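You operate a simulated robot arm through the tools that you are given. There is no shell and no other tool. Be economical: measure what you need, move in short steps, check, and stop when the job is done.

You run a simulated robot arm. Do the job below in one go: nothing can be reset, and whatever is moved stays where it is left.

TASK
Crimp the blue hose stub with the die size printed on it.
Fine: load the press, set the die knob, shut the guard, switch on, hold the button till done; leave all as it stands.

It is judged by the outcome, as a careful person would: the job done as asked, and still so three seconds after it is handed in. It fails if anything else is knocked over, pushed out of place, dropped, spilled or broken.

THE ROBOT
A 7-joint arm with a two-finger parallel gripper, fixed in place. Base frame: the origin is at the foot of the arm, x ahead of it, y to its left, z up; the work surface is at about z = 4. Readings come in mm, degrees, newtons and seconds.
With the tool pointing down near the work surface it reaches from about 220 to 580 mm from the base axis. Its first joint turns from -66.0 to 66.0 degrees. Payload 2.5 kg.
Tool frame: the origin (TCP) lies between the finger pads and is the grasp point; the fingertips stand 23 mm ahead of it; z points along the fingers, y is the line along which they close. The gripper opens to 94 mm. The fingers are 38 mm wide and 10 mm thick; the gripper's body (54 by 96 mm) begins 39 mm behind the TCP.
Orientation is that of the tool frame in the base frame, as a unit quaternion [x, y, z, w]. With the fingers straight down and closing along the base's y, the tool's x points along the base's -x, its y along +y and its z along -z.

THE INTERFACE
- The arm moves only by the tool servo_tool. Its argument "motion" is a list of rows, each an object (a shift or turn left out is 0, a gripper value left out holds the last) with "rotation": the turn, a rotation vector about the base's x, y, z in degrees, a list of three; "dp": the shift along the base's x, y, z in mm, a list of three; "fingers": the gripper command, from -1 (fully open) to 1 (shut), values between in proportion. In form: [{"rotation": [rx, ry, rz], "dp": [tx, ty, tz], "fingers": fingers}, ...]. A call has 1 to 8 rows; each row shifts and turns the commanded pose from where the row before left it. Each row takes 0.2 s and may step no farther than 50 mm and 8.6 degrees from the row before; otherwise, or with a gripper value out of range, the whole call is refused. Where a pose cannot be reached the arm comes as near as it can. A force on the tool above 70 N (or 10 N above the force at the start of the call, whichever is more), or a blocked arm, ends the call early, and 0.2 s more pass. Each finger travels about 108 mm/s and halts on what it meets, pressing with about 32 N; the grip force reading is that of the motor and also rises with nothing between the fingers. The clock runs only during rows and for 0.2 s after the last one: add rows that do not move to give the fingers time. It gives the time, the measured TCP pose, the force on the tool (base axes), the opening and the grip force at its end, in the units of the frame above (readings bear some noise), with the torque about the TCP (base axes, N m) and any sound that the robot's microphone picked up.
- Cameras (640 x 400 px; columns grow to the right, rows downward): "scene" is fixed at [92.3, -393.4, 551.4]; the picture's right is [0.97, -0.25, 0.00], its down [-0.13, -0.49, -0.86] and it looks along [0.22, 0.83, -0.51] (base axes); focal length 309 px, centre (320, 200). "wrist" rides on the gripper at [86, 16, -75] in the tool frame; the picture's right is [-0.18, 0.98, 0.00], its down [-0.58, -0.11, -0.81] and it looks along [-0.79, -0.15, 0.59] (tool axes); focal length 243 px, centre (320, 200). There is no depth. A picture from a camera that has moved, and an enlarged one, comes with that camera's place and axes in the base frame and with its lens.
- get_image(camera): a new picture of that camera. It takes no simulated time.
- zoom(camera, box): a new picture of the part [left, top, right, bottom] of that camera's present view, enlarged. It takes no simulated time.
- sign_off(): hands the job in; it is judged then, once.

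Go step by step. Nothing tells you positions but the pictures and the camera data: compare them with the known pose of the tool, close in by small moves and look again before you grip or let go. The budget is 120 turns and 76 pictures, counting those below and the enlarged ones. Unless the task says otherwise, let go and move clear before handing in, and close with one line.

The tools are called after ">>>" by a JSON object that holds its "op" and its "data". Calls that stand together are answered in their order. servo_tool: Moves the arm, as the interface text tells. Its arguments: {"type":"object","properties":{"motion":{"type":"array","items":{"type":"object","properties":{"rotation":{"type":"array","items":{"type":"number"}},"dp":{"type":"array","items":{"type":"number"}},"fingers":{"type":"number"}}}}},"required":["motion"]} The other tools are called the same way: get_image (camera) takes a picture; zoom (camera, box) takes an enlarged picture of a part of a camera's view; sign_off () hands the job in.

At the start:

```text
time_s: 0.0
ee_pos: [215.2, 269.8, 404.0]
tool_rot: [0.0, 1.0, 0.0, -0.001]
force: [-0.3, -0.7, 0.8]
moment: [0.02, 0.01, -0.01]
opening: 93.9
gripper_force: 0.2
```

scene: 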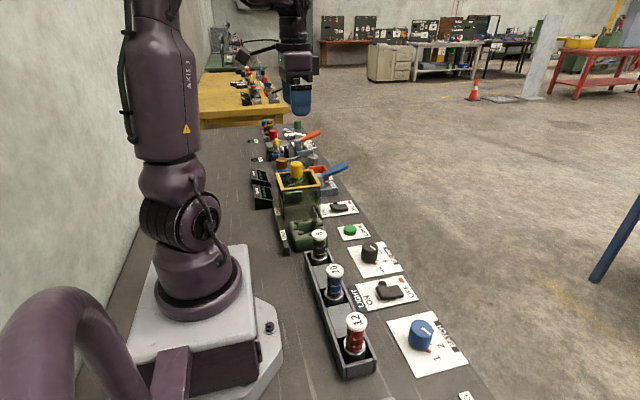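
wrist: 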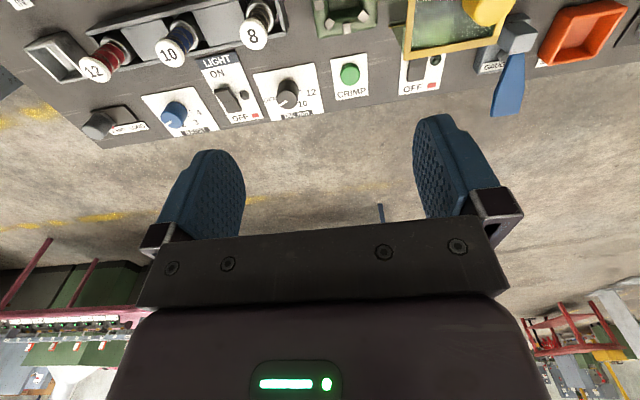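

I see a rack with three hose stubs (8, blue 10, 12), a press with a yellow-framed guard, and several control panels. I'll look closer first.

>>> {"op": "zoom", "data": {"camera": "scene", "box": [230, 100, 390, 200]}}

>>> {"op": "zoom", "data": {"camera": "scene", "box": [270, 190, 430, 290]}}

>>> {"op": "zoom", "data": {"camera": "scene", "box": [290, 250, 530, 400]}}

>>> {"op": "zoom", "data": {"camera": "wrist", "box": [0, 0, 320, 200]}}

>>> {"op": "zoom", "data": {"camera": "wrist", "box": [240, 0, 640, 150]}}

```text
4.00 times, centred on (310, 150) of scene
camera zoom: at [92.3, -393.4, 551.4], right [0.97, -0.25, 0.0], down [-0.13, -0.49, -0.86], along [0.22, 0.83, -0.51], focal length 1236 px, centre (360, 400)
```

zoom: 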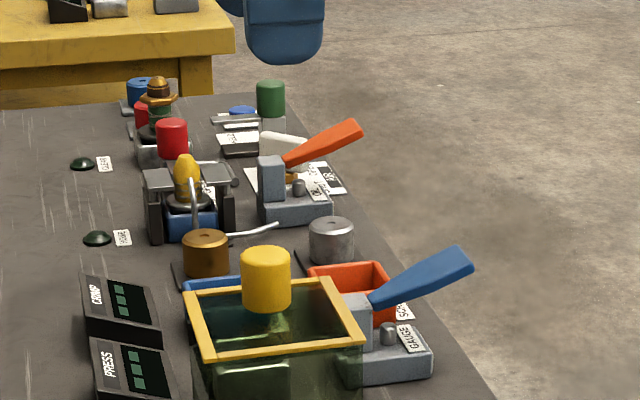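

```text
4.00 times, centred on (350, 240) of scene
camera zoom: at [92.3, -393.4, 551.4], right [0.97, -0.25, 0.0], down [-0.13, -0.49, -0.86], along [0.22, 0.83, -0.51], focal length 1236 px, centre (200, 40)
```

zoom: 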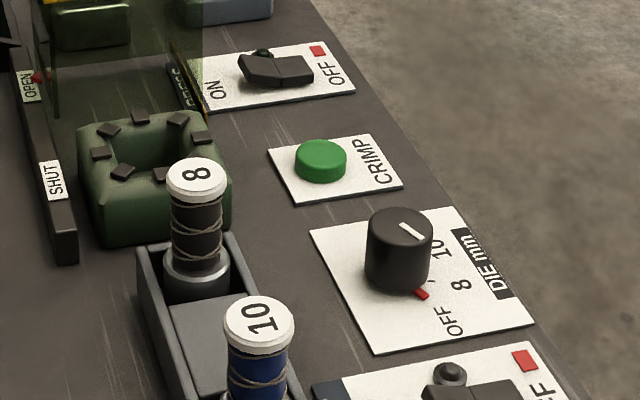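

```text
2.67 times, centred on (410, 325) of scene
camera zoom: at [92.3, -393.4, 551.4], right [0.97, -0.25, 0.0], down [-0.13, -0.49, -0.86], along [0.22, 0.83, -0.51], focal length 824 px, centre (80, -133)
```

zoom: 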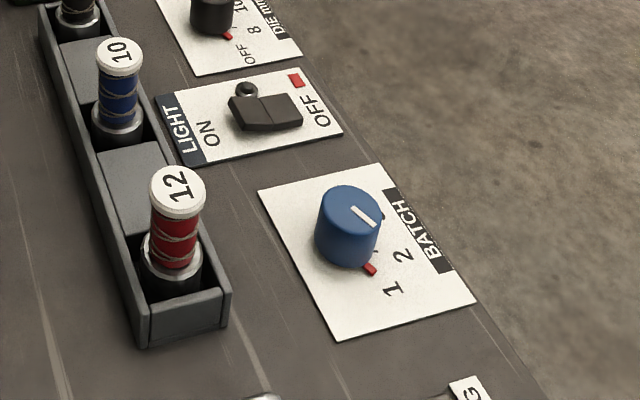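

```text
2.00 times, centred on (160, 100) of wrist
camera zoom: at [127.1, 285.9, 479.0], right [0.18, 0.98, 0.0], down [0.58, -0.11, 0.81], along [0.79, -0.15, -0.59], focal length 485 px, centre (640, 400)
```

zoom: 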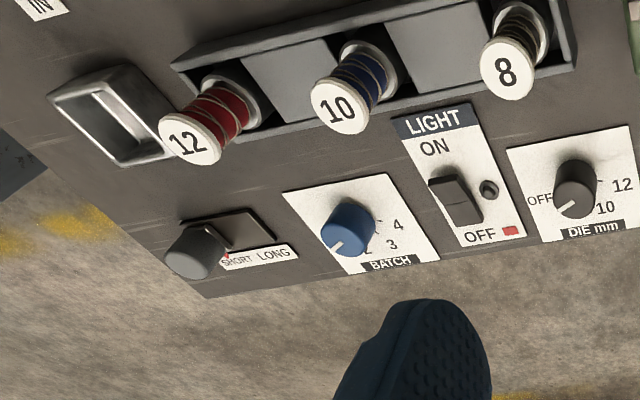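

```text
1.60 times, centred on (440, 75) of wrist
camera zoom: at [127.1, 285.9, 479.0], right [0.18, 0.98, 0.0], down [0.58, -0.11, 0.81], along [0.79, -0.15, -0.59], focal length 388 px, centre (128, 400)
```

zoom: 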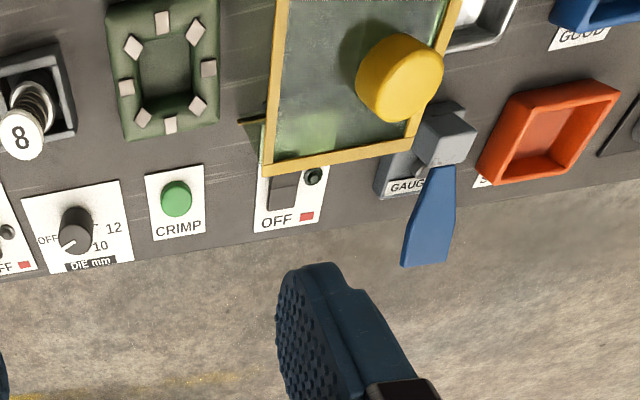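

The blue stub is size 10; by triangulation its cap is about (238, 52, 112), the press die about (235, 300, 42) and the guard knob about (234, 441, 176). I'll move over the blue stub.

>>> {"op": "servo_tool", "data": {"motion": [{"dp": [4.6, -43.6, -20]}, {"dp": [4.6, -43.6, -20]}, {"dp": [4.6, -43.6, -20]}, {"dp": [4.6, -43.6, -20]}, {"dp": [4.4, -43.6, -20]}, {"dp": [0, 0, -45]}, {"dp": [0, 0, -40], "fingers": -0.4}, {"fingers": -0.4}]}}

>>> {"op": "get_image", "data": {"camera": "scene"}}

>>> {"op": "get_image", "data": {"camera": "wrist"}}

```text
time_s: 1.8
ee_pos: [238.0, 51.4, 218.7]
tool_rot: [0.0, 1.0, 0.0, 0.0]
force: [-0.3, 0.7, 0.2]
moment: [0.0, 0.02, -0.03]
opening: 65.5
gripper_force: 0.0
```

```text
68 pictures are left
```

scene: 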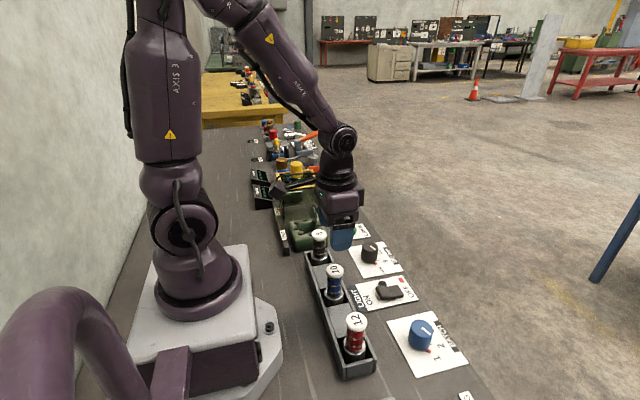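

```text
67 pictures are left
camera wrist: at [150.3, 66.9, 293.6], right [0.18, 0.98, 0.0], down [0.58, -0.11, 0.81], along [0.79, -0.15, -0.59], focal length 243 px, centre (320, 200)
```

wrist: 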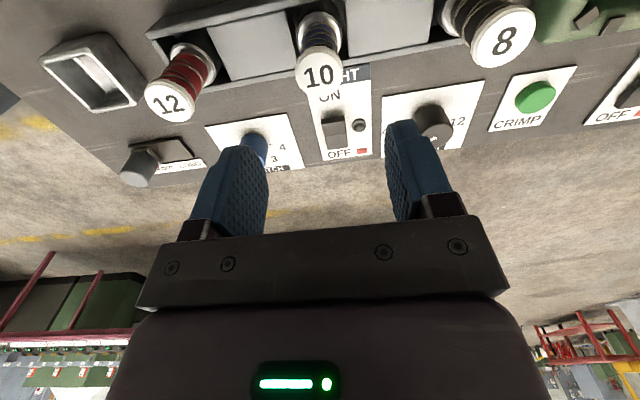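

The gripper is well centred over the blue stub. I descend to grip the hose body at about z = 82.

>>> {"op": "servo_tool", "data": {"motion": [{"dp": [0.8, -0.5, -45]}, {"dp": [0, 0, -45]}, {"dp": [0, 0, -20]}, {}]}}

>>> {"op": "get_image", "data": {"camera": "wrist"}}

>>> {"op": "zoom", "data": {"camera": "scene", "box": [270, 200, 430, 300]}}

```text
time_s: 2.8
ee_pos: [237.1, 51.4, 108.7]
tool_rot: [0.001, 1.0, 0.0, 0.0]
force: [0.2, -0.5, 1.0]
moment: [0.02, 0.02, -0.04]
opening: 65.5
gripper_force: 0.1
```

```text
66 pictures are left
camera wrist: at [150.3, 67.6, 183.3], right [0.18, 0.98, 0.0], down [0.58, -0.11, 0.81], along [0.79, -0.15, -0.59], focal length 243 px, centre (320, 200)
```

wrist: 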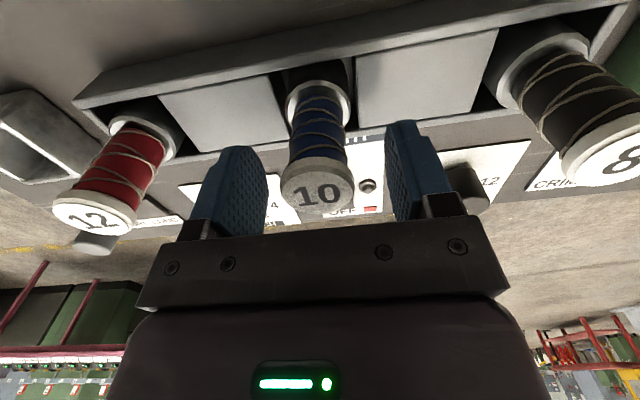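

```text
4.00 times, centred on (350, 250) of scene
camera zoom: at [92.3, -393.4, 551.4], right [0.97, -0.25, 0.0], down [-0.13, -0.49, -0.86], along [0.22, 0.83, -0.51], focal length 1236 px, centre (200, 0)
```

zoom: 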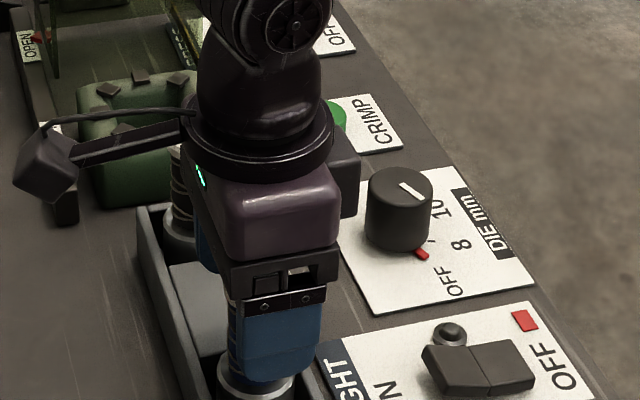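

Centred; lowering to the body and closing.

>>> {"op": "servo_tool", "data": {"motion": [{"dp": [0.5, -0.3, -30]}, {}, {"fingers": 0.5}, {"fingers": 0.5}, {"fingers": 0.5}]}}

>>> {"op": "get_image", "data": {"camera": "wrist"}}

```text
time_s: 4.0
ee_pos: [237.2, 51.8, 78.9]
tool_rot: [0.001, 1.0, 0.0, 0.0]
force: [-0.4, 0.2, -0.2]
moment: [-0.02, 0.0, 0.0]
opening: 34.9
gripper_force: 31.8
```

```text
64 pictures are left
camera wrist: at [151.0, 67.0, 154.3], right [0.18, 0.98, 0.0], down [0.58, -0.11, 0.81], along [0.79, -0.15, -0.59], focal length 243 px, centre (320, 200)
```

wrist: 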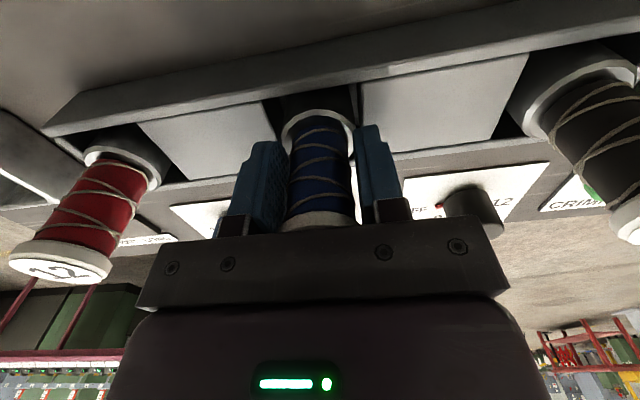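

The stub is gripped (34.9 mm). I lift it straight up and look.

>>> {"op": "servo_tool", "data": {"motion": [{"dp": [0, 0, 10], "fingers": 0.6}, {"dp": [0, 0, 20]}, {"dp": [0, 0, 40]}, {"dp": [0, 0, 40]}, {"dp": [0, 0, 30]}, {}]}}

>>> {"op": "zoom", "data": {"camera": "scene", "box": [240, 150, 400, 250]}}

>>> {"op": "get_image", "data": {"camera": "wrist"}}

```text
time_s: 5.4
ee_pos: [238.2, 51.7, 219.5]
tool_rot: [0.0, 1.0, 0.0, -0.001]
force: [-0.1, 0.5, -3.1]
moment: [0.0, 0.05, 0.0]
opening: 34.9
gripper_force: 31.5
```

```text
4.00 times, centred on (320, 200) of scene
camera zoom: at [92.3, -393.4, 551.4], right [0.97, -0.25, 0.0], down [-0.13, -0.49, -0.86], along [0.22, 0.83, -0.51], focal length 1236 px, centre (320, 200)
```

zoom: 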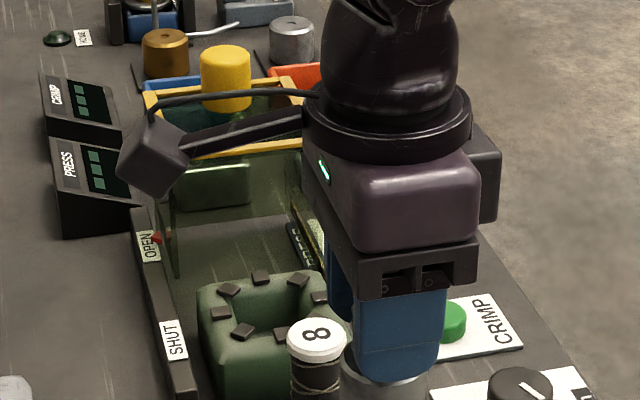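

```text
62 pictures are left
camera wrist: at [151.7, 66.9, 294.5], right [0.18, 0.98, 0.0], down [0.58, -0.11, 0.81], along [0.79, -0.15, -0.59], focal length 243 px, centre (320, 200)
```

wrist: 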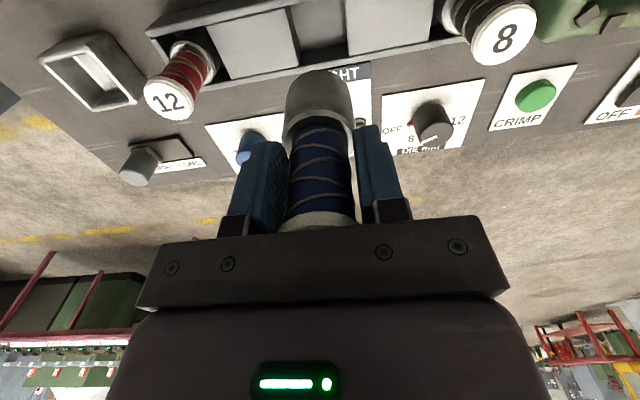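

Held upright. I carry it at height to above the press die.

>>> {"op": "servo_tool", "data": {"motion": [{"dp": [-0.5, 45, 0]}, {"dp": [-0.5, 45, 0]}, {"dp": [-0.5, 45, 0]}, {"dp": [-0.5, 45, 0]}, {"dp": [-0.5, 40, 0]}, {"dp": [-0.5, 28, 0]}, {}, {}]}}

>>> {"op": "zoom", "data": {"camera": "scene", "box": [240, 150, 400, 250]}}

>>> {"op": "get_image", "data": {"camera": "wrist"}}

```text
time_s: 7.2
ee_pos: [235.7, 298.2, 218.3]
tool_rot: [0.0, 1.0, 0.0, 0.001]
force: [0.4, 0.5, -3.0]
moment: [0.01, -0.04, -0.03]
opening: 35.1
gripper_force: 32.5
```

```text
4.00 times, centred on (320, 200) of scene
camera zoom: at [92.3, -393.3, 551.4], right [0.97, -0.25, 0.0], down [-0.13, -0.49, -0.86], along [0.22, 0.83, -0.51], focal length 1236 px, centre (320, 200)
```

zoom: 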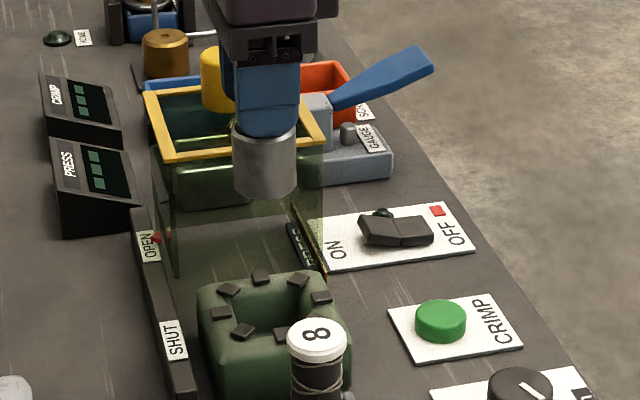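

```text
60 pictures are left
camera wrist: at [148.0, 315.0, 293.8], right [0.18, 0.98, 0.0], down [0.58, -0.11, 0.81], along [0.79, -0.15, -0.59], focal length 243 px, centre (320, 200)
```

wrist: 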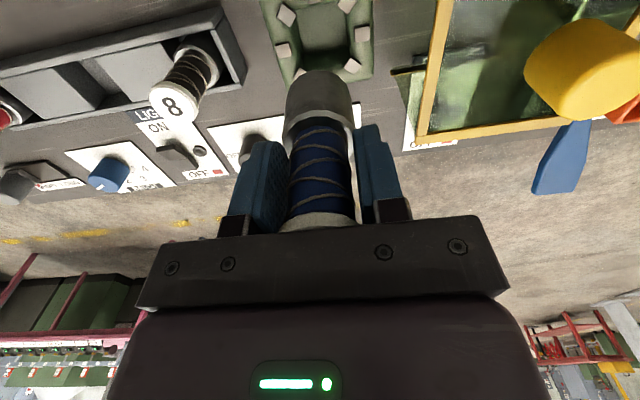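

The stub hangs near the die's axis. I check the die's centre in an enlarged wrist view.

>>> {"op": "zoom", "data": {"camera": "wrist", "box": [220, 0, 420, 40]}}

>>> {"op": "zoom", "data": {"camera": "scene", "box": [275, 205, 339, 245]}}

```text
3.20 times, centred on (320, 20) of wrist
camera zoom: at [148.0, 315.0, 293.8], right [0.18, 0.98, 0.0], down [0.58, -0.11, 0.81], along [0.79, -0.15, -0.59], focal length 776 px, centre (320, 776)
```

zoom: 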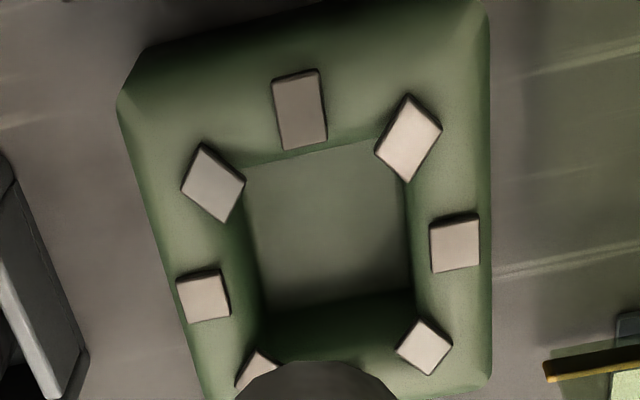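

```text
10.00 times, centred on (307, 225) of scene
camera zoom: at [92.3, -393.3, 551.4], right [0.97, -0.25, 0.0], down [-0.13, -0.49, -0.86], along [0.22, 0.83, -0.51], focal length 3091 px, centre (450, -50)
```

zoom: 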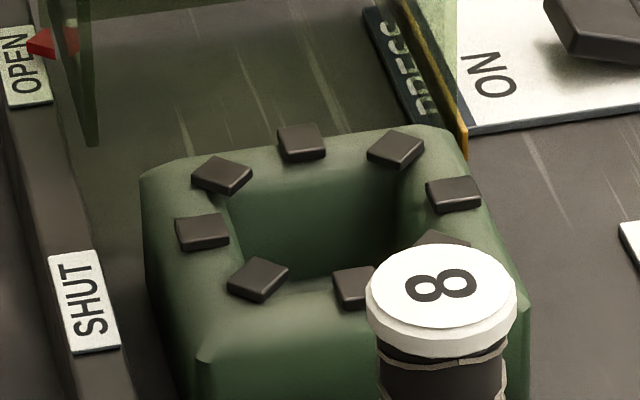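

The die centre works out at about (238, 299.5). I make a small correction and descend in stages, first to the die mouth.

>>> {"op": "servo_tool", "data": {"motion": [{"dp": [2, 1.2, -30]}, {"dp": [0, 0, -35]}, {"dp": [0, 0, -20]}, {}]}}

>>> {"op": "zoom", "data": {"camera": "scene", "box": [260, 170, 356, 230]}}

>>> {"op": "get_image", "data": {"camera": "wrist"}}

```text
time_s: 8.2
ee_pos: [237.7, 299.7, 133.8]
tool_rot: [-0.001, 1.0, 0.0, 0.0]
force: [0.6, 0.5, -3.2]
moment: [0.03, 0.0, 0.01]
opening: 35.0
gripper_force: 32.4
```

```text
6.67 times, centred on (308, 200) of scene
camera zoom: at [92.3, -393.3, 551.4], right [0.97, -0.25, 0.0], down [-0.13, -0.49, -0.86], along [0.22, 0.83, -0.51], focal length 2060 px, centre (400, 200)
```

zoom: 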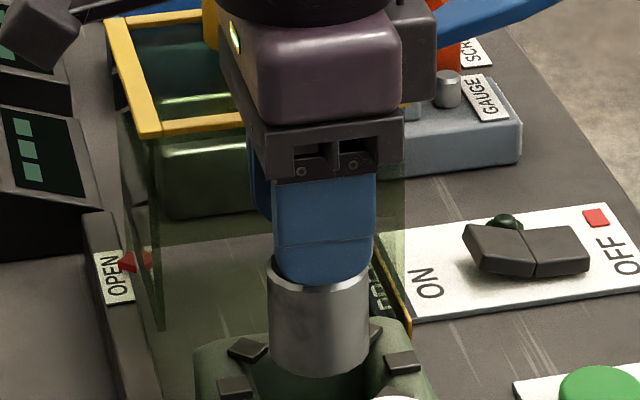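

```text
56 pictures are left
camera wrist: at [150.9, 316.0, 208.8], right [0.18, 0.98, 0.0], down [0.58, -0.11, 0.81], along [0.79, -0.15, -0.59], focal length 243 px, centre (320, 200)
```

wrist: 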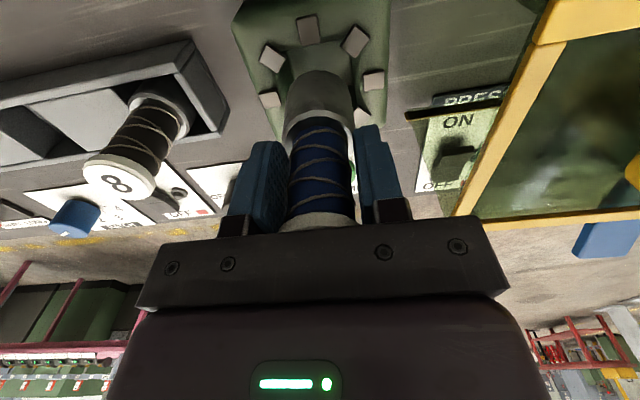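

The die centre from this closer view is about (239.5, 300). I descend gently, watching force.

>>> {"op": "servo_tool", "data": {"motion": [{"dp": [1.2, 0.2, -15]}, {"dp": [0, 0, -15]}, {"dp": [0, 0, -10]}, {}]}}

>>> {"op": "get_image", "data": {"camera": "wrist"}}

>>> {"op": "zoom", "data": {"camera": "scene", "box": [260, 180, 356, 240]}}

```text
time_s: 9.2
ee_pos: [238.8, 300.9, 94.2]
tool_rot: [0.0, 1.0, 0.0, 0.0]
force: [-0.4, 0.0, -3.2]
moment: [-0.02, 0.02, 0.01]
opening: 34.9
gripper_force: 31.4
```

```text
55 pictures are left
camera wrist: at [151.8, 316.4, 168.7], right [0.18, 0.98, 0.0], down [0.58, -0.11, 0.81], along [0.79, -0.15, -0.59], focal length 243 px, centre (320, 200)
```

wrist: 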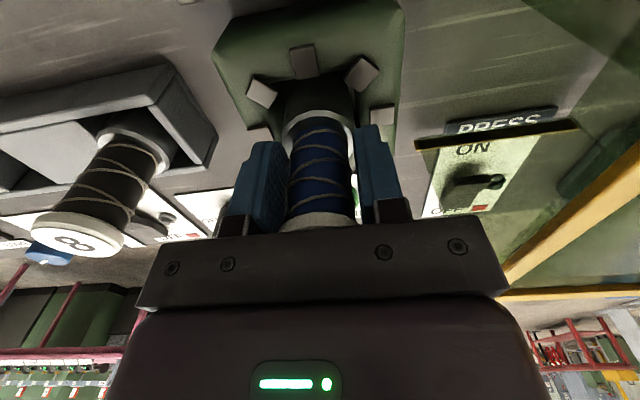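

```text
6.67 times, centred on (308, 210) of scene
camera zoom: at [92.3, -393.3, 551.4], right [0.97, -0.25, 0.0], down [-0.13, -0.49, -0.86], along [0.22, 0.83, -0.51], focal length 2060 px, centre (400, 133)
```

zoom: 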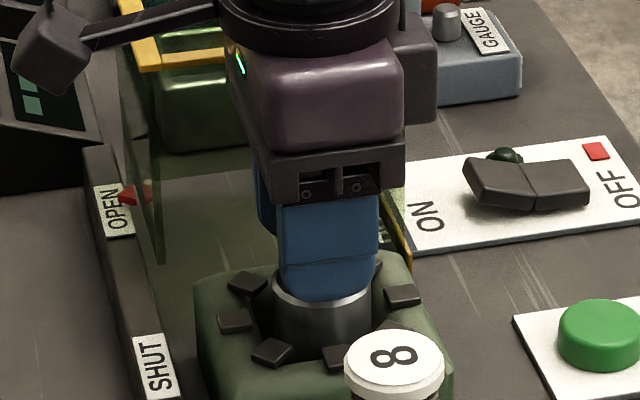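

It is inside the jaws without touching. I lower slowly until it bottoms.

>>> {"op": "servo_tool", "data": {"motion": [{"dp": [0, 0, -4]}, {"dp": [0, 0, -4]}, {"dp": [0, 0, -3]}, {"dp": [0, 0, -2]}, {}]}}

```text
time_s: 10.4
ee_pos: [238.6, 300.5, 80.2]
tool_rot: [0.001, 1.0, 0.0, 0.001]
force: [-0.2, -0.5, -2.7]
moment: [0.01, 0.0, 0.0]
opening: 34.9
gripper_force: 32.2
```

>>> {"op": "servo_tool", "data": {"motion": [{"dp": [0, 0, -2]}, {"dp": [0, 0, -2]}, {}]}}

>>> {"op": "get_image", "data": {"camera": "wrist"}}

```text
time_s: 11.2
ee_pos: [238.3, 300.8, 77.0]
tool_rot: [0.0, 1.0, 0.0, 0.001]
force: [0.3, 0.4, 14.6]
moment: [-0.24, -0.04, 0.0]
opening: 29.3
gripper_force: 12.6
```

```text
53 pictures are left
camera wrist: at [151.6, 316.8, 151.1], right [0.18, 0.98, 0.0], down [0.58, -0.11, 0.81], along [0.79, -0.15, -0.59], focal length 243 px, centre (320, 200)
```

wrist: 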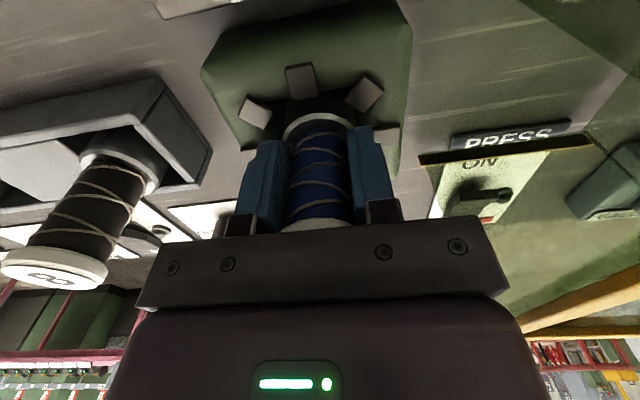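

It bottomed and seated. I release and rise straight up.

>>> {"op": "servo_tool", "data": {"motion": [{"fingers": -0.3}, {}, {"dp": [0, 0, 15]}, {"dp": [0, 0, 40]}, {"dp": [0, 0, 45]}, {"dp": [0, 0, 45]}, {}]}}

>>> {"op": "get_image", "data": {"camera": "wrist"}}

>>> {"op": "zoom", "data": {"camera": "scene", "box": [240, 150, 400, 250]}}

```text
time_s: 12.8
ee_pos: [240.0, 300.8, 222.7]
tool_rot: [0.0, 1.0, 0.0, 0.0]
force: [-0.2, 0.4, -0.2]
moment: [0.04, 0.0, -0.02]
opening: 61.2
gripper_force: 0.1
```

```text
52 pictures are left
camera wrist: at [151.9, 317.1, 297.4], right [0.18, 0.98, 0.0], down [0.58, -0.11, 0.81], along [0.79, -0.15, -0.59], focal length 243 px, centre (320, 200)
```

wrist: 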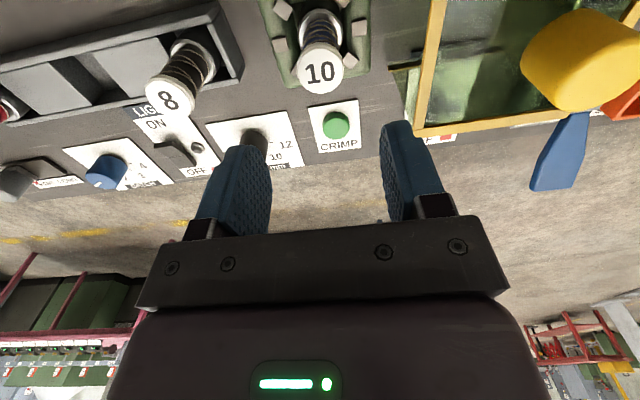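

```text
4.00 times, centred on (320, 200) of scene
camera zoom: at [92.3, -393.4, 551.4], right [0.97, -0.25, 0.0], down [-0.13, -0.49, -0.86], along [0.22, 0.83, -0.51], focal length 1236 px, centre (320, 200)
```

zoom: 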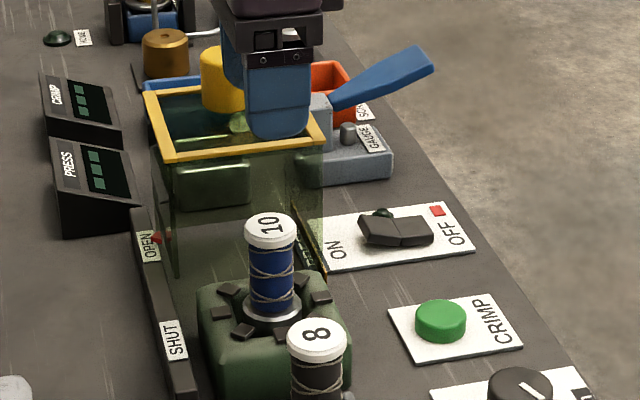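

The blue stub stands upright in the die. Next I go over the die knob (about (375, 173, 47)) for a close look.

>>> {"op": "servo_tool", "data": {"motion": [{"dp": [22, -21, 0]}, {"dp": [22, -21, 0]}, {"dp": [22, -21, 0]}, {"dp": [23, -22, 0]}, {"dp": [23, -22, 0]}, {"dp": [22, -20, 0]}, {"dp": [0, 0, -20]}, {}]}}

>>> {"op": "get_image", "data": {"camera": "wrist"}}

>>> {"op": "zoom", "data": {"camera": "scene", "box": [330, 220, 426, 280]}}

```text
time_s: 14.6
ee_pos: [371.9, 174.5, 201.8]
tool_rot: [0.0, 1.0, 0.0, 0.0]
force: [-0.7, 0.1, 0.4]
moment: [-0.01, 0.01, -0.01]
opening: 60.9
gripper_force: 0.1
```

```text
50 pictures are left
camera wrist: at [285.4, 189.8, 276.6], right [0.18, 0.98, 0.0], down [0.58, -0.11, 0.81], along [0.79, -0.15, -0.59], focal length 243 px, centre (320, 200)
```

wrist: 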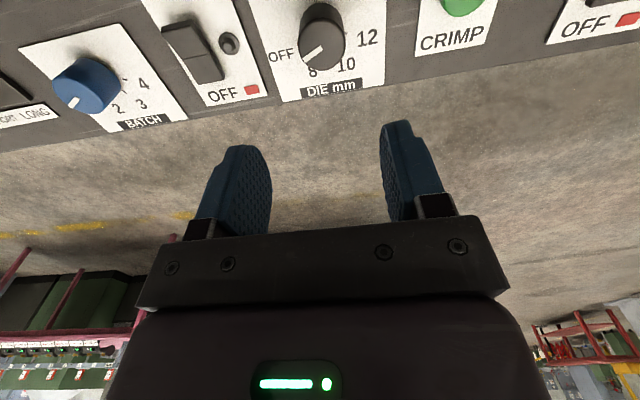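

```text
6.67 times, centred on (378, 250) of scene
camera zoom: at [92.3, -393.4, 551.4], right [0.97, -0.25, 0.0], down [-0.13, -0.49, -0.86], along [0.22, 0.83, -0.51], focal length 2060 px, centre (-67, -133)
```

zoom: 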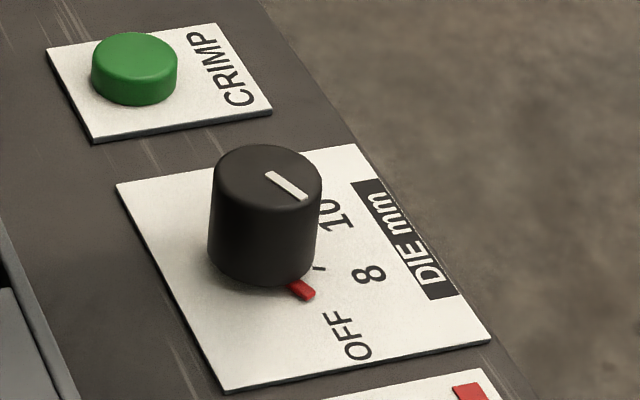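

>>> {"op": "zoom", "data": {"camera": "wrist", "box": [240, -20, 400, 80]}}

```text
refused: -20 is not a number from 0 to 400
```

>>> {"op": "zoom", "data": {"camera": "wrist", "box": [240, 0, 400, 80]}}

```text
4.00 times, centred on (320, 40) of wrist
camera zoom: at [285.4, 189.8, 276.6], right [0.18, 0.98, 0.0], down [0.58, -0.11, 0.81], along [0.79, -0.15, -0.59], focal length 970 px, centre (320, 840)
```

zoom: 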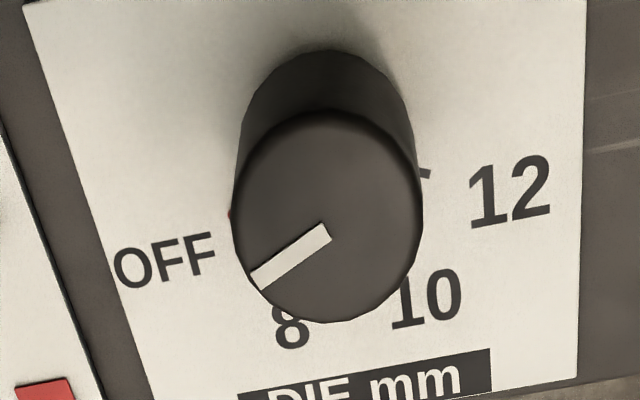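

The knob currently points to OFF (about -67° from +x), with 8, 10, 12 at roughly 45° steps, so 10 needs a +90° turn. I pre-turn the gripper -45° and descend above the knob.

>>> {"op": "servo_tool", "data": {"motion": [{"rotation": [0, 0, -7.5], "dp": [0.5, 0.2, -18]}, {"rotation": [0, 0, -7.5], "dp": [0.5, 0.2, -18]}, {"rotation": [0, 0, -7.5], "dp": [0, 0, -18]}, {"rotation": [0, 0, -7.5], "dp": [0, 0, -18]}, {"rotation": [0, 0, -7.5], "dp": [0, 0, -18]}, {"rotation": [0, 0, -7.5], "dp": [0, 0, -18]}, {}]}}

>>> {"op": "get_image", "data": {"camera": "wrist"}}

>>> {"op": "zoom", "data": {"camera": "scene", "box": [330, 200, 426, 260]}}

```text
time_s: 16.2
ee_pos: [373.8, 174.9, 93.1]
tool_rot: [0.384, 0.923, -0.001, -0.001]
force: [0.7, 0.2, -0.3]
moment: [0.04, -0.03, 0.03]
opening: 61.1
gripper_force: 0.0
```

```text
47 pictures are left
camera wrist: at [323.1, 247.2, 168.9], right [0.83, 0.56, 0.0], down [0.33, -0.49, 0.81], along [0.45, -0.67, -0.59], focal length 243 px, centre (320, 200)
```

wrist: 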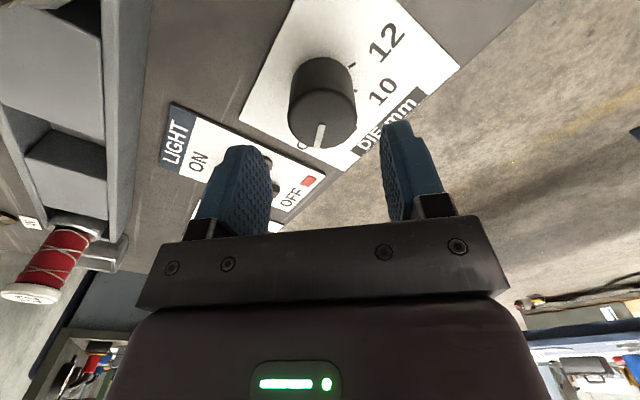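

```text
6.67 times, centred on (378, 230) of scene
camera zoom: at [92.3, -393.4, 551.4], right [0.97, -0.25, 0.0], down [-0.13, -0.49, -0.86], along [0.22, 0.83, -0.51], focal length 2060 px, centre (-67, 0)
```

zoom: 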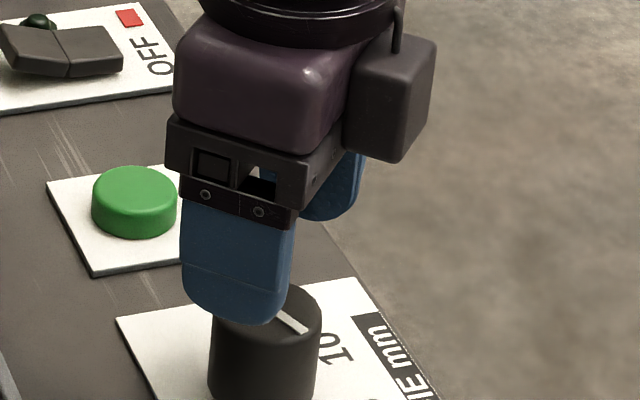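

Aligned within a couple of mm. I descend around the knob, then grip.

>>> {"op": "servo_tool", "data": {"motion": [{"dp": [-0.4, 1, -30]}, {"dp": [0, 0, -20]}, {"dp": [0, 0, -6]}, {}, {"fingers": 0.3}, {}, {}]}}

>>> {"op": "get_image", "data": {"camera": "wrist"}}

```text
time_s: 17.8
ee_pos: [373.7, 175.3, 37.6]
tool_rot: [0.382, 0.924, 0.001, 0.002]
force: [16.1, 12.4, -15.0]
moment: [-0.42, 0.61, 0.05]
opening: 41.7
gripper_force: 45.1
```

```text
45 pictures are left
camera wrist: at [323.1, 248.1, 113.0], right [0.82, 0.57, 0.0], down [0.33, -0.49, 0.81], along [0.46, -0.66, -0.59], focal length 243 px, centre (320, 200)
```

wrist: 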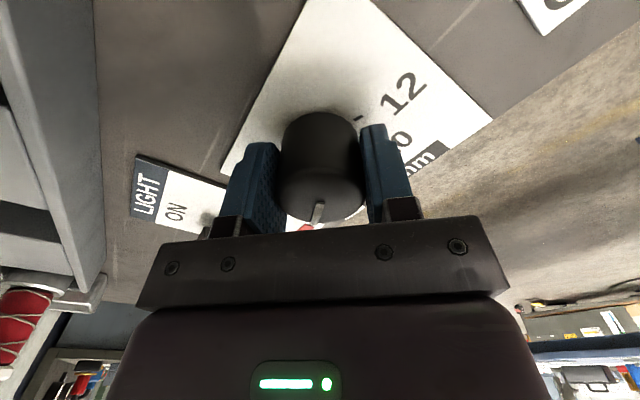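

Gripped at 41.7 mm with a slight sideways load; I shift about 1 mm to relieve it, then turn.

>>> {"op": "servo_tool", "data": {"motion": [{"dp": [0.8, 0.6, 0]}, {}]}}

```text
time_s: 18.4
ee_pos: [373.4, 175.6, 38.0]
tool_rot: [0.383, 0.924, 0.0, 0.0]
force: [3.8, 11.3, 0.5]
moment: [-1.05, -0.57, 0.04]
opening: 41.3
gripper_force: 44.9
```

>>> {"op": "servo_tool", "data": {"motion": [{"rotation": [0, 0, 7.5], "fingers": 0.4}, {"rotation": [0, 0, 7.5]}, {"rotation": [0, 0, 7.5]}, {"rotation": [0, 0, 7.5]}, {"rotation": [0, 0, 7.5]}, {"rotation": [0, 0, 7.5]}, {}]}}

>>> {"op": "get_image", "data": {"camera": "wrist"}}

```text
time_s: 20.0
ee_pos: [373.2, 175.9, 37.8]
tool_rot: [-0.001, 1.0, 0.0, 0.0]
force: [-11.9, -3.8, 25.3]
moment: [0.57, 0.5, -0.05]
opening: 41.3
gripper_force: 45.5
```

```text
44 pictures are left
camera wrist: at [286.4, 190.8, 113.0], right [0.18, 0.98, 0.0], down [0.58, -0.11, 0.81], along [0.79, -0.15, -0.59], focal length 243 px, centre (320, 200)
```

wrist: 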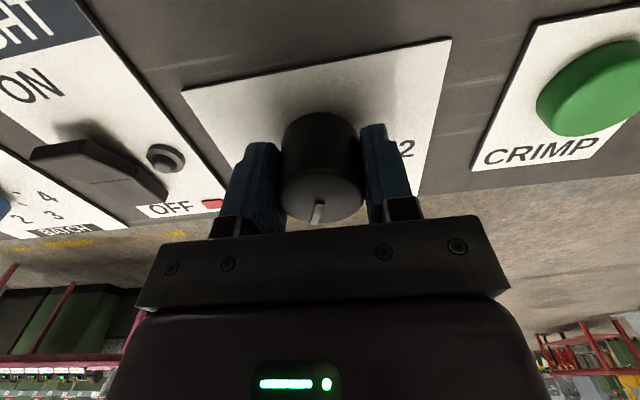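

The knob turns with the gripper. Turning the other 45°.

>>> {"op": "servo_tool", "data": {"motion": [{"rotation": [0, 0, 7.5]}, {"rotation": [0, 0, 7.5]}, {"rotation": [0, 0, 7.5]}, {"rotation": [0, 0, 7.5]}, {"rotation": [0, 0, 7.5]}, {"rotation": [0, 0, 7.5]}, {}]}}

>>> {"op": "zoom", "data": {"camera": "scene", "box": [330, 210, 426, 270]}}

>>> {"op": "get_image", "data": {"camera": "wrist"}}

```text
time_s: 21.6
ee_pos: [374.3, 174.1, 38.1]
tool_rot: [-0.383, 0.924, -0.001, -0.001]
force: [-4.8, -16.4, 7.5]
moment: [0.2, 0.46, -0.02]
opening: 41.4
gripper_force: 45.3
```

```text
6.67 times, centred on (378, 240) of scene
camera zoom: at [92.2, -393.4, 551.4], right [0.97, -0.25, 0.0], down [-0.13, -0.49, -0.86], along [0.22, 0.83, -0.51], focal length 2060 px, centre (-67, -67)
```

zoom: 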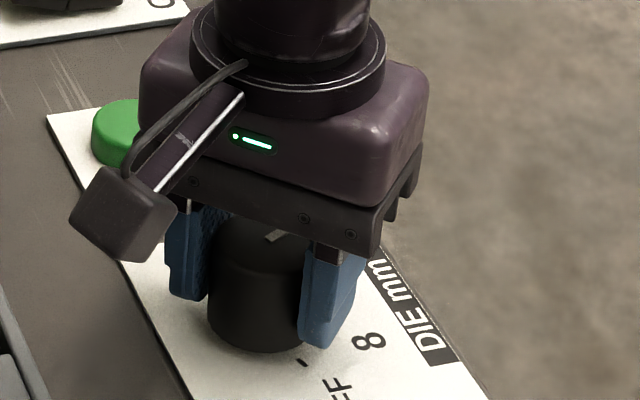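

```text
42 pictures are left
camera wrist: at [300.9, 124.2, 112.9], right [-0.56, 0.83, 0.0], down [0.49, 0.34, 0.81], along [0.66, 0.45, -0.59], focal length 243 px, centre (320, 200)
```

wrist: 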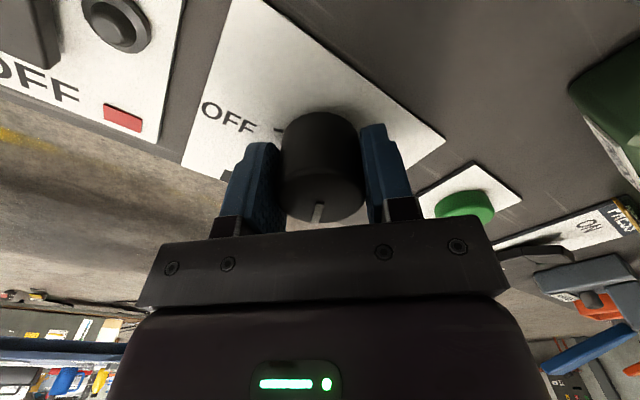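

The knob turned; the red pointer went with it. I release, rise and check the setting.

>>> {"op": "servo_tool", "data": {"motion": [{"fingers": -0.3}, {}, {"dp": [0, 0, 20]}, {"dp": [0, 0, 45]}, {"dp": [0, 0, 45]}, {}]}}

>>> {"op": "get_image", "data": {"camera": "wrist"}}

>>> {"op": "zoom", "data": {"camera": "scene", "box": [330, 220, 426, 280]}}

```text
time_s: 23.0
ee_pos: [374.6, 175.3, 147.3]
tool_rot: [-0.383, 0.924, 0.0, 0.0]
force: [-0.7, -0.3, 0.1]
moment: [-0.01, 0.0, 0.0]
opening: 61.1
gripper_force: 0.1
```

```text
41 pictures are left
camera wrist: at [300.1, 126.0, 224.0], right [-0.56, 0.83, 0.0], down [0.49, 0.33, 0.81], along [0.67, 0.46, -0.59], focal length 243 px, centre (320, 200)
```

wrist: 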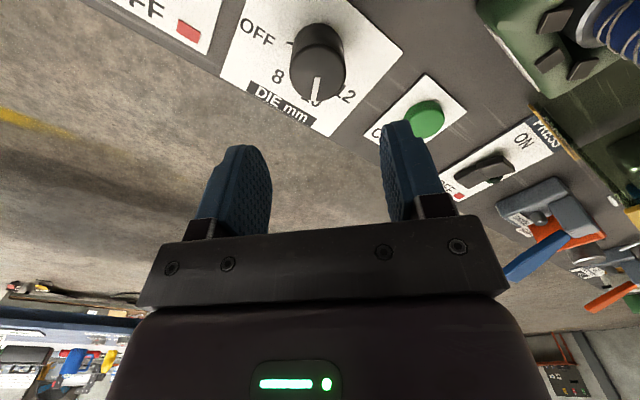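

```text
6.67 times, centred on (378, 250) of scene
camera zoom: at [92.3, -393.4, 551.4], right [0.97, -0.25, 0.0], down [-0.13, -0.49, -0.86], along [0.22, 0.83, -0.51], focal length 2060 px, centre (-67, -133)
```

zoom: 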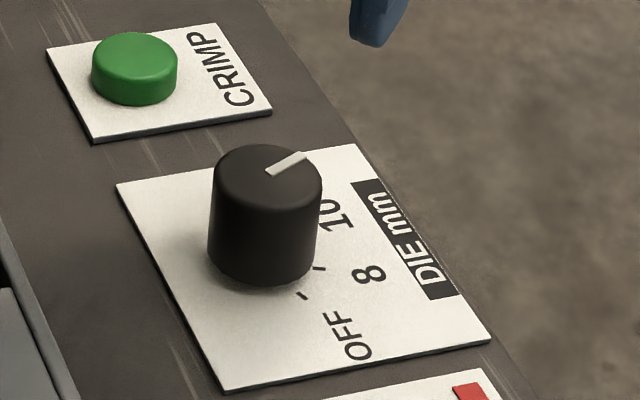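

>>> {"op": "zoom", "data": {"camera": "wrist", "box": [220, 0, 412, 120]}}

```text
3.33 times, centred on (316, 60) of wrist
camera zoom: at [300.1, 126.0, 224.0], right [-0.56, 0.83, 0.0], down [0.49, 0.33, 0.81], along [0.67, 0.46, -0.59], focal length 809 px, centre (333, 667)
```

zoom: 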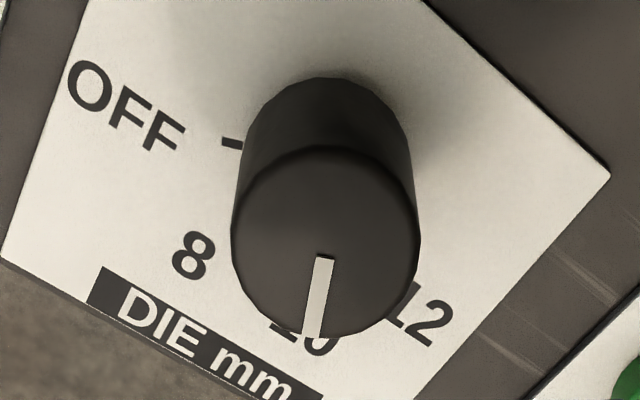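

The knob points cleanly at 10 (about +24° vs. 22.5° nominal). Next I rise, straighten the gripper and go above the guard's yellow knob.

>>> {"op": "servo_tool", "data": {"motion": [{"rotation": [0, 0, -7.5], "dp": [0, 0, 25]}, {"rotation": [0, 0, -7.5], "dp": [0, 0, 25]}, {"rotation": [0, 0, -7.5], "dp": [0, 0, 25]}, {"rotation": [0, 0, -7.5], "dp": [0, 0, 25]}, {"rotation": [0, 0, -7.5], "dp": [-10, 19, 15]}, {"rotation": [0, 0, -7.5], "dp": [-18, 36, 0]}, {"dp": [-19, 37, 0]}, {"dp": [-19, 37, 0]}]}}

>>> {"op": "servo_tool", "data": {"motion": [{"dp": [-19, 37, 0]}, {"dp": [-19, 37, 0]}, {"dp": [-19, 37, 0]}, {"dp": [-17, 25, 0]}, {}]}}

>>> {"op": "get_image", "data": {"camera": "wrist"}}

>>> {"op": "get_image", "data": {"camera": "scene"}}

```text
time_s: 24.8
ee_pos: [308.0, 305.3, 263.0]
tool_rot: [0.001, 1.0, 0.0, 0.0]
force: [0.5, 0.6, 0.3]
moment: [-0.03, -0.01, 0.0]
opening: 61.2
gripper_force: 0.1
```

```text
time_s: 26.0
ee_pos: [234.7, 441.0, 263.5]
tool_rot: [0.0, 1.0, 0.0, 0.0]
force: [-0.5, 0.0, -0.8]
moment: [0.01, -0.02, -0.01]
opening: 60.9
gripper_force: 0.0
```

```text
38 pictures are left
camera wrist: at [147.1, 457.1, 338.5], right [0.18, 0.98, 0.0], down [0.58, -0.11, 0.81], along [0.79, -0.15, -0.59], focal length 243 px, centre (320, 200)
```

wrist: 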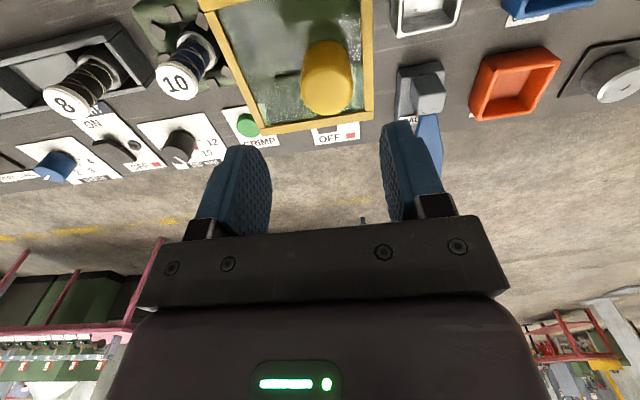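

```text
37 pictures are left
```

scene: 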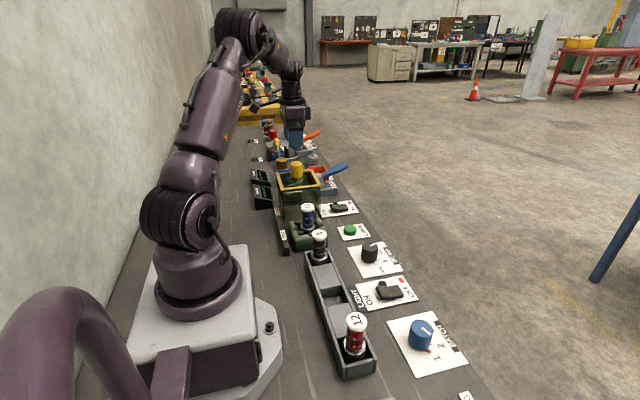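

Guard knob centre refined to about (237, 445). I descend to straddle its upper part.

>>> {"op": "servo_tool", "data": {"motion": [{"dp": [2, 4, -40]}, {"dp": [0, 0, -25]}, {}]}}

>>> {"op": "get_image", "data": {"camera": "wrist"}}

>>> {"op": "zoom", "data": {"camera": "scene", "box": [250, 125, 346, 185]}}

```text
time_s: 26.8
ee_pos: [236.0, 444.2, 198.2]
tool_rot: [-0.001, 1.0, 0.0, 0.0]
force: [-0.7, -0.3, 0.2]
moment: [-0.03, -0.01, 0.01]
opening: 60.9
gripper_force: 0.2
```

```text
36 pictures are left
camera wrist: at [149.0, 460.2, 273.6], right [0.18, 0.98, 0.0], down [0.58, -0.11, 0.81], along [0.79, -0.15, -0.59], focal length 243 px, centre (320, 200)
```

wrist: 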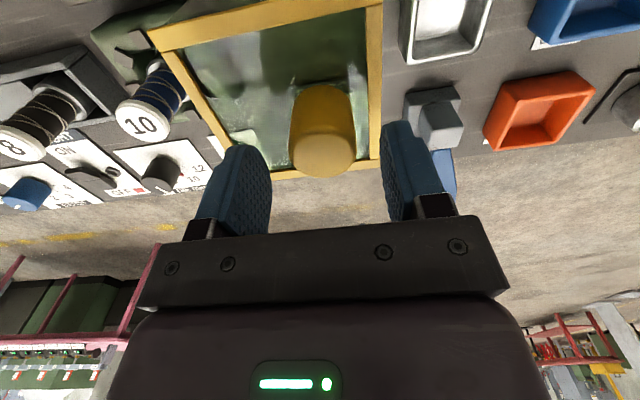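

```text
6.67 times, centred on (298, 155) of scene
camera zoom: at [92.3, -393.4, 551.4], right [0.97, -0.25, 0.0], down [-0.13, -0.49, -0.86], along [0.22, 0.83, -0.51], focal length 2060 px, centre (467, 500)
```

zoom: 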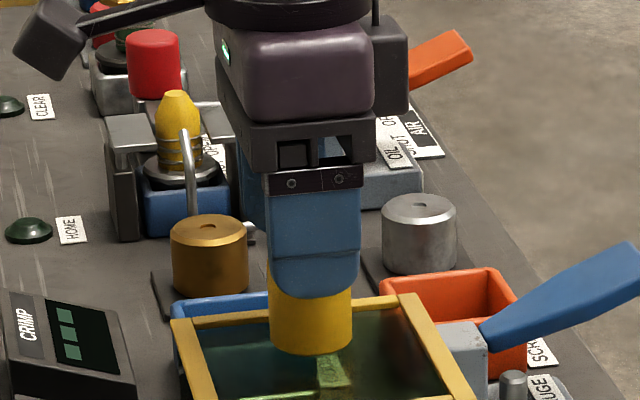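

>>> {"op": "servo_tool", "data": {"motion": [{"dp": [0.5, 1.5, -20]}, {"dp": [0, 0, -15]}, {}, {"fingers": 0.3}, {}, {}]}}

>>> {"op": "get_image", "data": {"camera": "wrist"}}

```text
time_s: 28.2
ee_pos: [237.1, 446.1, 162.5]
tool_rot: [0.002, 1.0, -0.002, -0.001]
force: [-5.3, -17.9, 3.3]
moment: [1.06, -0.11, 0.02]
opening: 37.6
gripper_force: 44.8
```

```text
34 pictures are left
camera wrist: at [149.8, 461.3, 237.7], right [0.19, 0.98, 0.0], down [0.58, -0.11, 0.81], along [0.79, -0.15, -0.59], focal length 243 px, centre (320, 200)
```

wrist: 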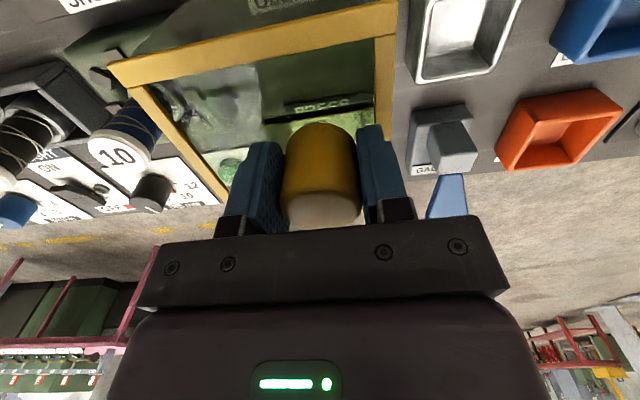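

Gripped. I slide the guard 40 mm toward SHUT first and inspect clearance to the stub.

>>> {"op": "servo_tool", "data": {"motion": [{"dp": [0, -8, 0]}, {"dp": [0, -8, 0]}, {"dp": [0, -8, 0]}, {"dp": [0, -8, 0]}, {"dp": [0, -8, 0]}, {}]}}

>>> {"op": "zoom", "data": {"camera": "scene", "box": [240, 150, 400, 250]}}

```text
time_s: 29.6
ee_pos: [236.2, 405.0, 163.3]
tool_rot: [0.0, 1.0, 0.0, 0.0]
force: [4.3, 0.9, -18.5]
moment: [0.96, -0.5, 0.18]
opening: 37.9
gripper_force: 45.0
```

```text
4.00 times, centred on (320, 200) of scene
camera zoom: at [92.3, -393.3, 551.5], right [0.97, -0.25, 0.0], down [-0.13, -0.49, -0.86], along [0.22, 0.83, -0.51], focal length 1236 px, centre (320, 200)
```

zoom: 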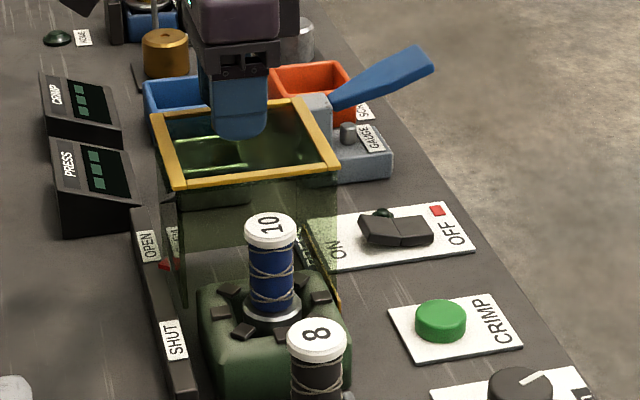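

No resistance and the near side is evidently open (it already passes over the die's back edge). I continue in steps.

>>> {"op": "servo_tool", "data": {"motion": [{"dp": [0, -8, 0]}, {"dp": [0, -8, 0]}, {"dp": [0, -8, 0]}, {"dp": [0, -8, 0]}, {}]}}

>>> {"op": "zoom", "data": {"camera": "scene", "box": [260, 170, 356, 230]}}

```text
time_s: 30.8
ee_pos: [237.6, 373.9, 163.0]
tool_rot: [0.001, 1.0, 0.0, -0.001]
force: [11.6, 1.2, -21.1]
moment: [0.69, 0.69, 0.22]
opening: 37.8
gripper_force: 45.1
```

```text
6.67 times, centred on (308, 200) of scene
camera zoom: at [92.3, -393.3, 551.5], right [0.97, -0.25, 0.0], down [-0.13, -0.49, -0.86], along [0.22, 0.83, -0.51], focal length 2060 px, centre (400, 200)
```

zoom: 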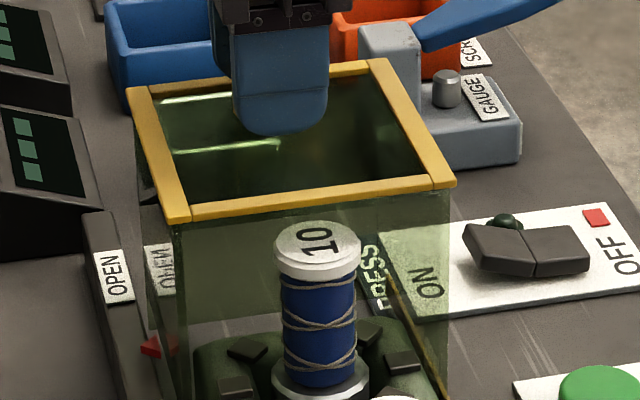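

The stub is untouched and the guard moves freely. I continue to SHUT.

>>> {"op": "servo_tool", "data": {"motion": [{"dp": [0, -8, 0]}, {"dp": [0, -8, 0]}, {"dp": [0, -8, 0]}, {"dp": [0, -8, 0]}, {"dp": [0, -8, 0]}, {"dp": [0, -8, 0]}, {}]}}

>>> {"op": "zoom", "data": {"camera": "scene", "box": [250, 165, 378, 245]}}

```text
time_s: 32.4
ee_pos: [238.0, 325.8, 163.6]
tool_rot: [0.0, 1.0, 0.0, 0.0]
force: [12.6, 1.7, -14.8]
moment: [-0.3, 0.79, 0.08]
opening: 37.6
gripper_force: 45.1
```

```text
5.00 times, centred on (314, 205) of scene
camera zoom: at [92.3, -393.3, 551.5], right [0.97, -0.25, 0.0], down [-0.13, -0.49, -0.86], along [0.22, 0.83, -0.51], focal length 1545 px, centre (350, 175)
```

zoom: 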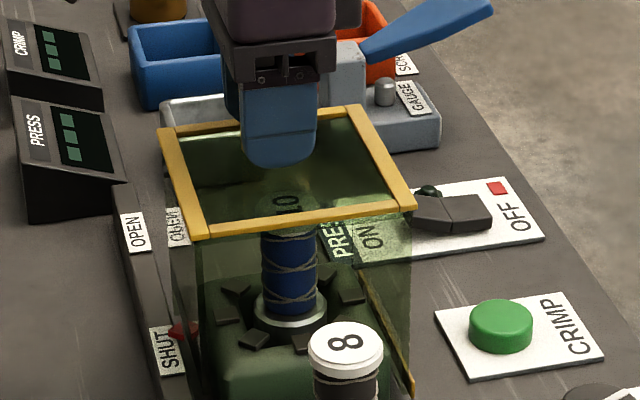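

The pointer is just reaching SHUT. I continue until the stop.

>>> {"op": "servo_tool", "data": {"motion": [{"dp": [0, -5, 0]}, {"dp": [0, -4, 0]}, {"dp": [0, -4, 0]}, {"dp": [0, -4, 0]}, {}]}}

>>> {"op": "zoom", "data": {"camera": "scene", "box": [250, 165, 378, 245]}}

```text
time_s: 33.4
ee_pos: [236.0, 321.1, 164.3]
tool_rot: [-0.005, 1.0, 0.014, 0.004]
force: [3.8, 9.4, -3.4]
moment: [-1.58, 0.42, -0.06]
opening: 38.7
gripper_force: 45.3
stopped in row 5: the force on the tool passed its limit at 74 N (the readings are from after the stop); the commanded pose is now the measured one
```

```text
5.00 times, centred on (314, 205) of scene
camera zoom: at [92.2, -393.4, 551.5], right [0.97, -0.25, 0.0], down [-0.13, -0.49, -0.86], along [0.22, 0.83, -0.51], focal length 1545 px, centre (350, 175)
```

zoom: 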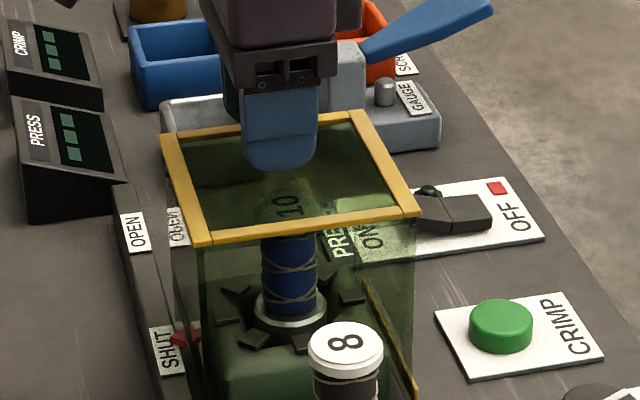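

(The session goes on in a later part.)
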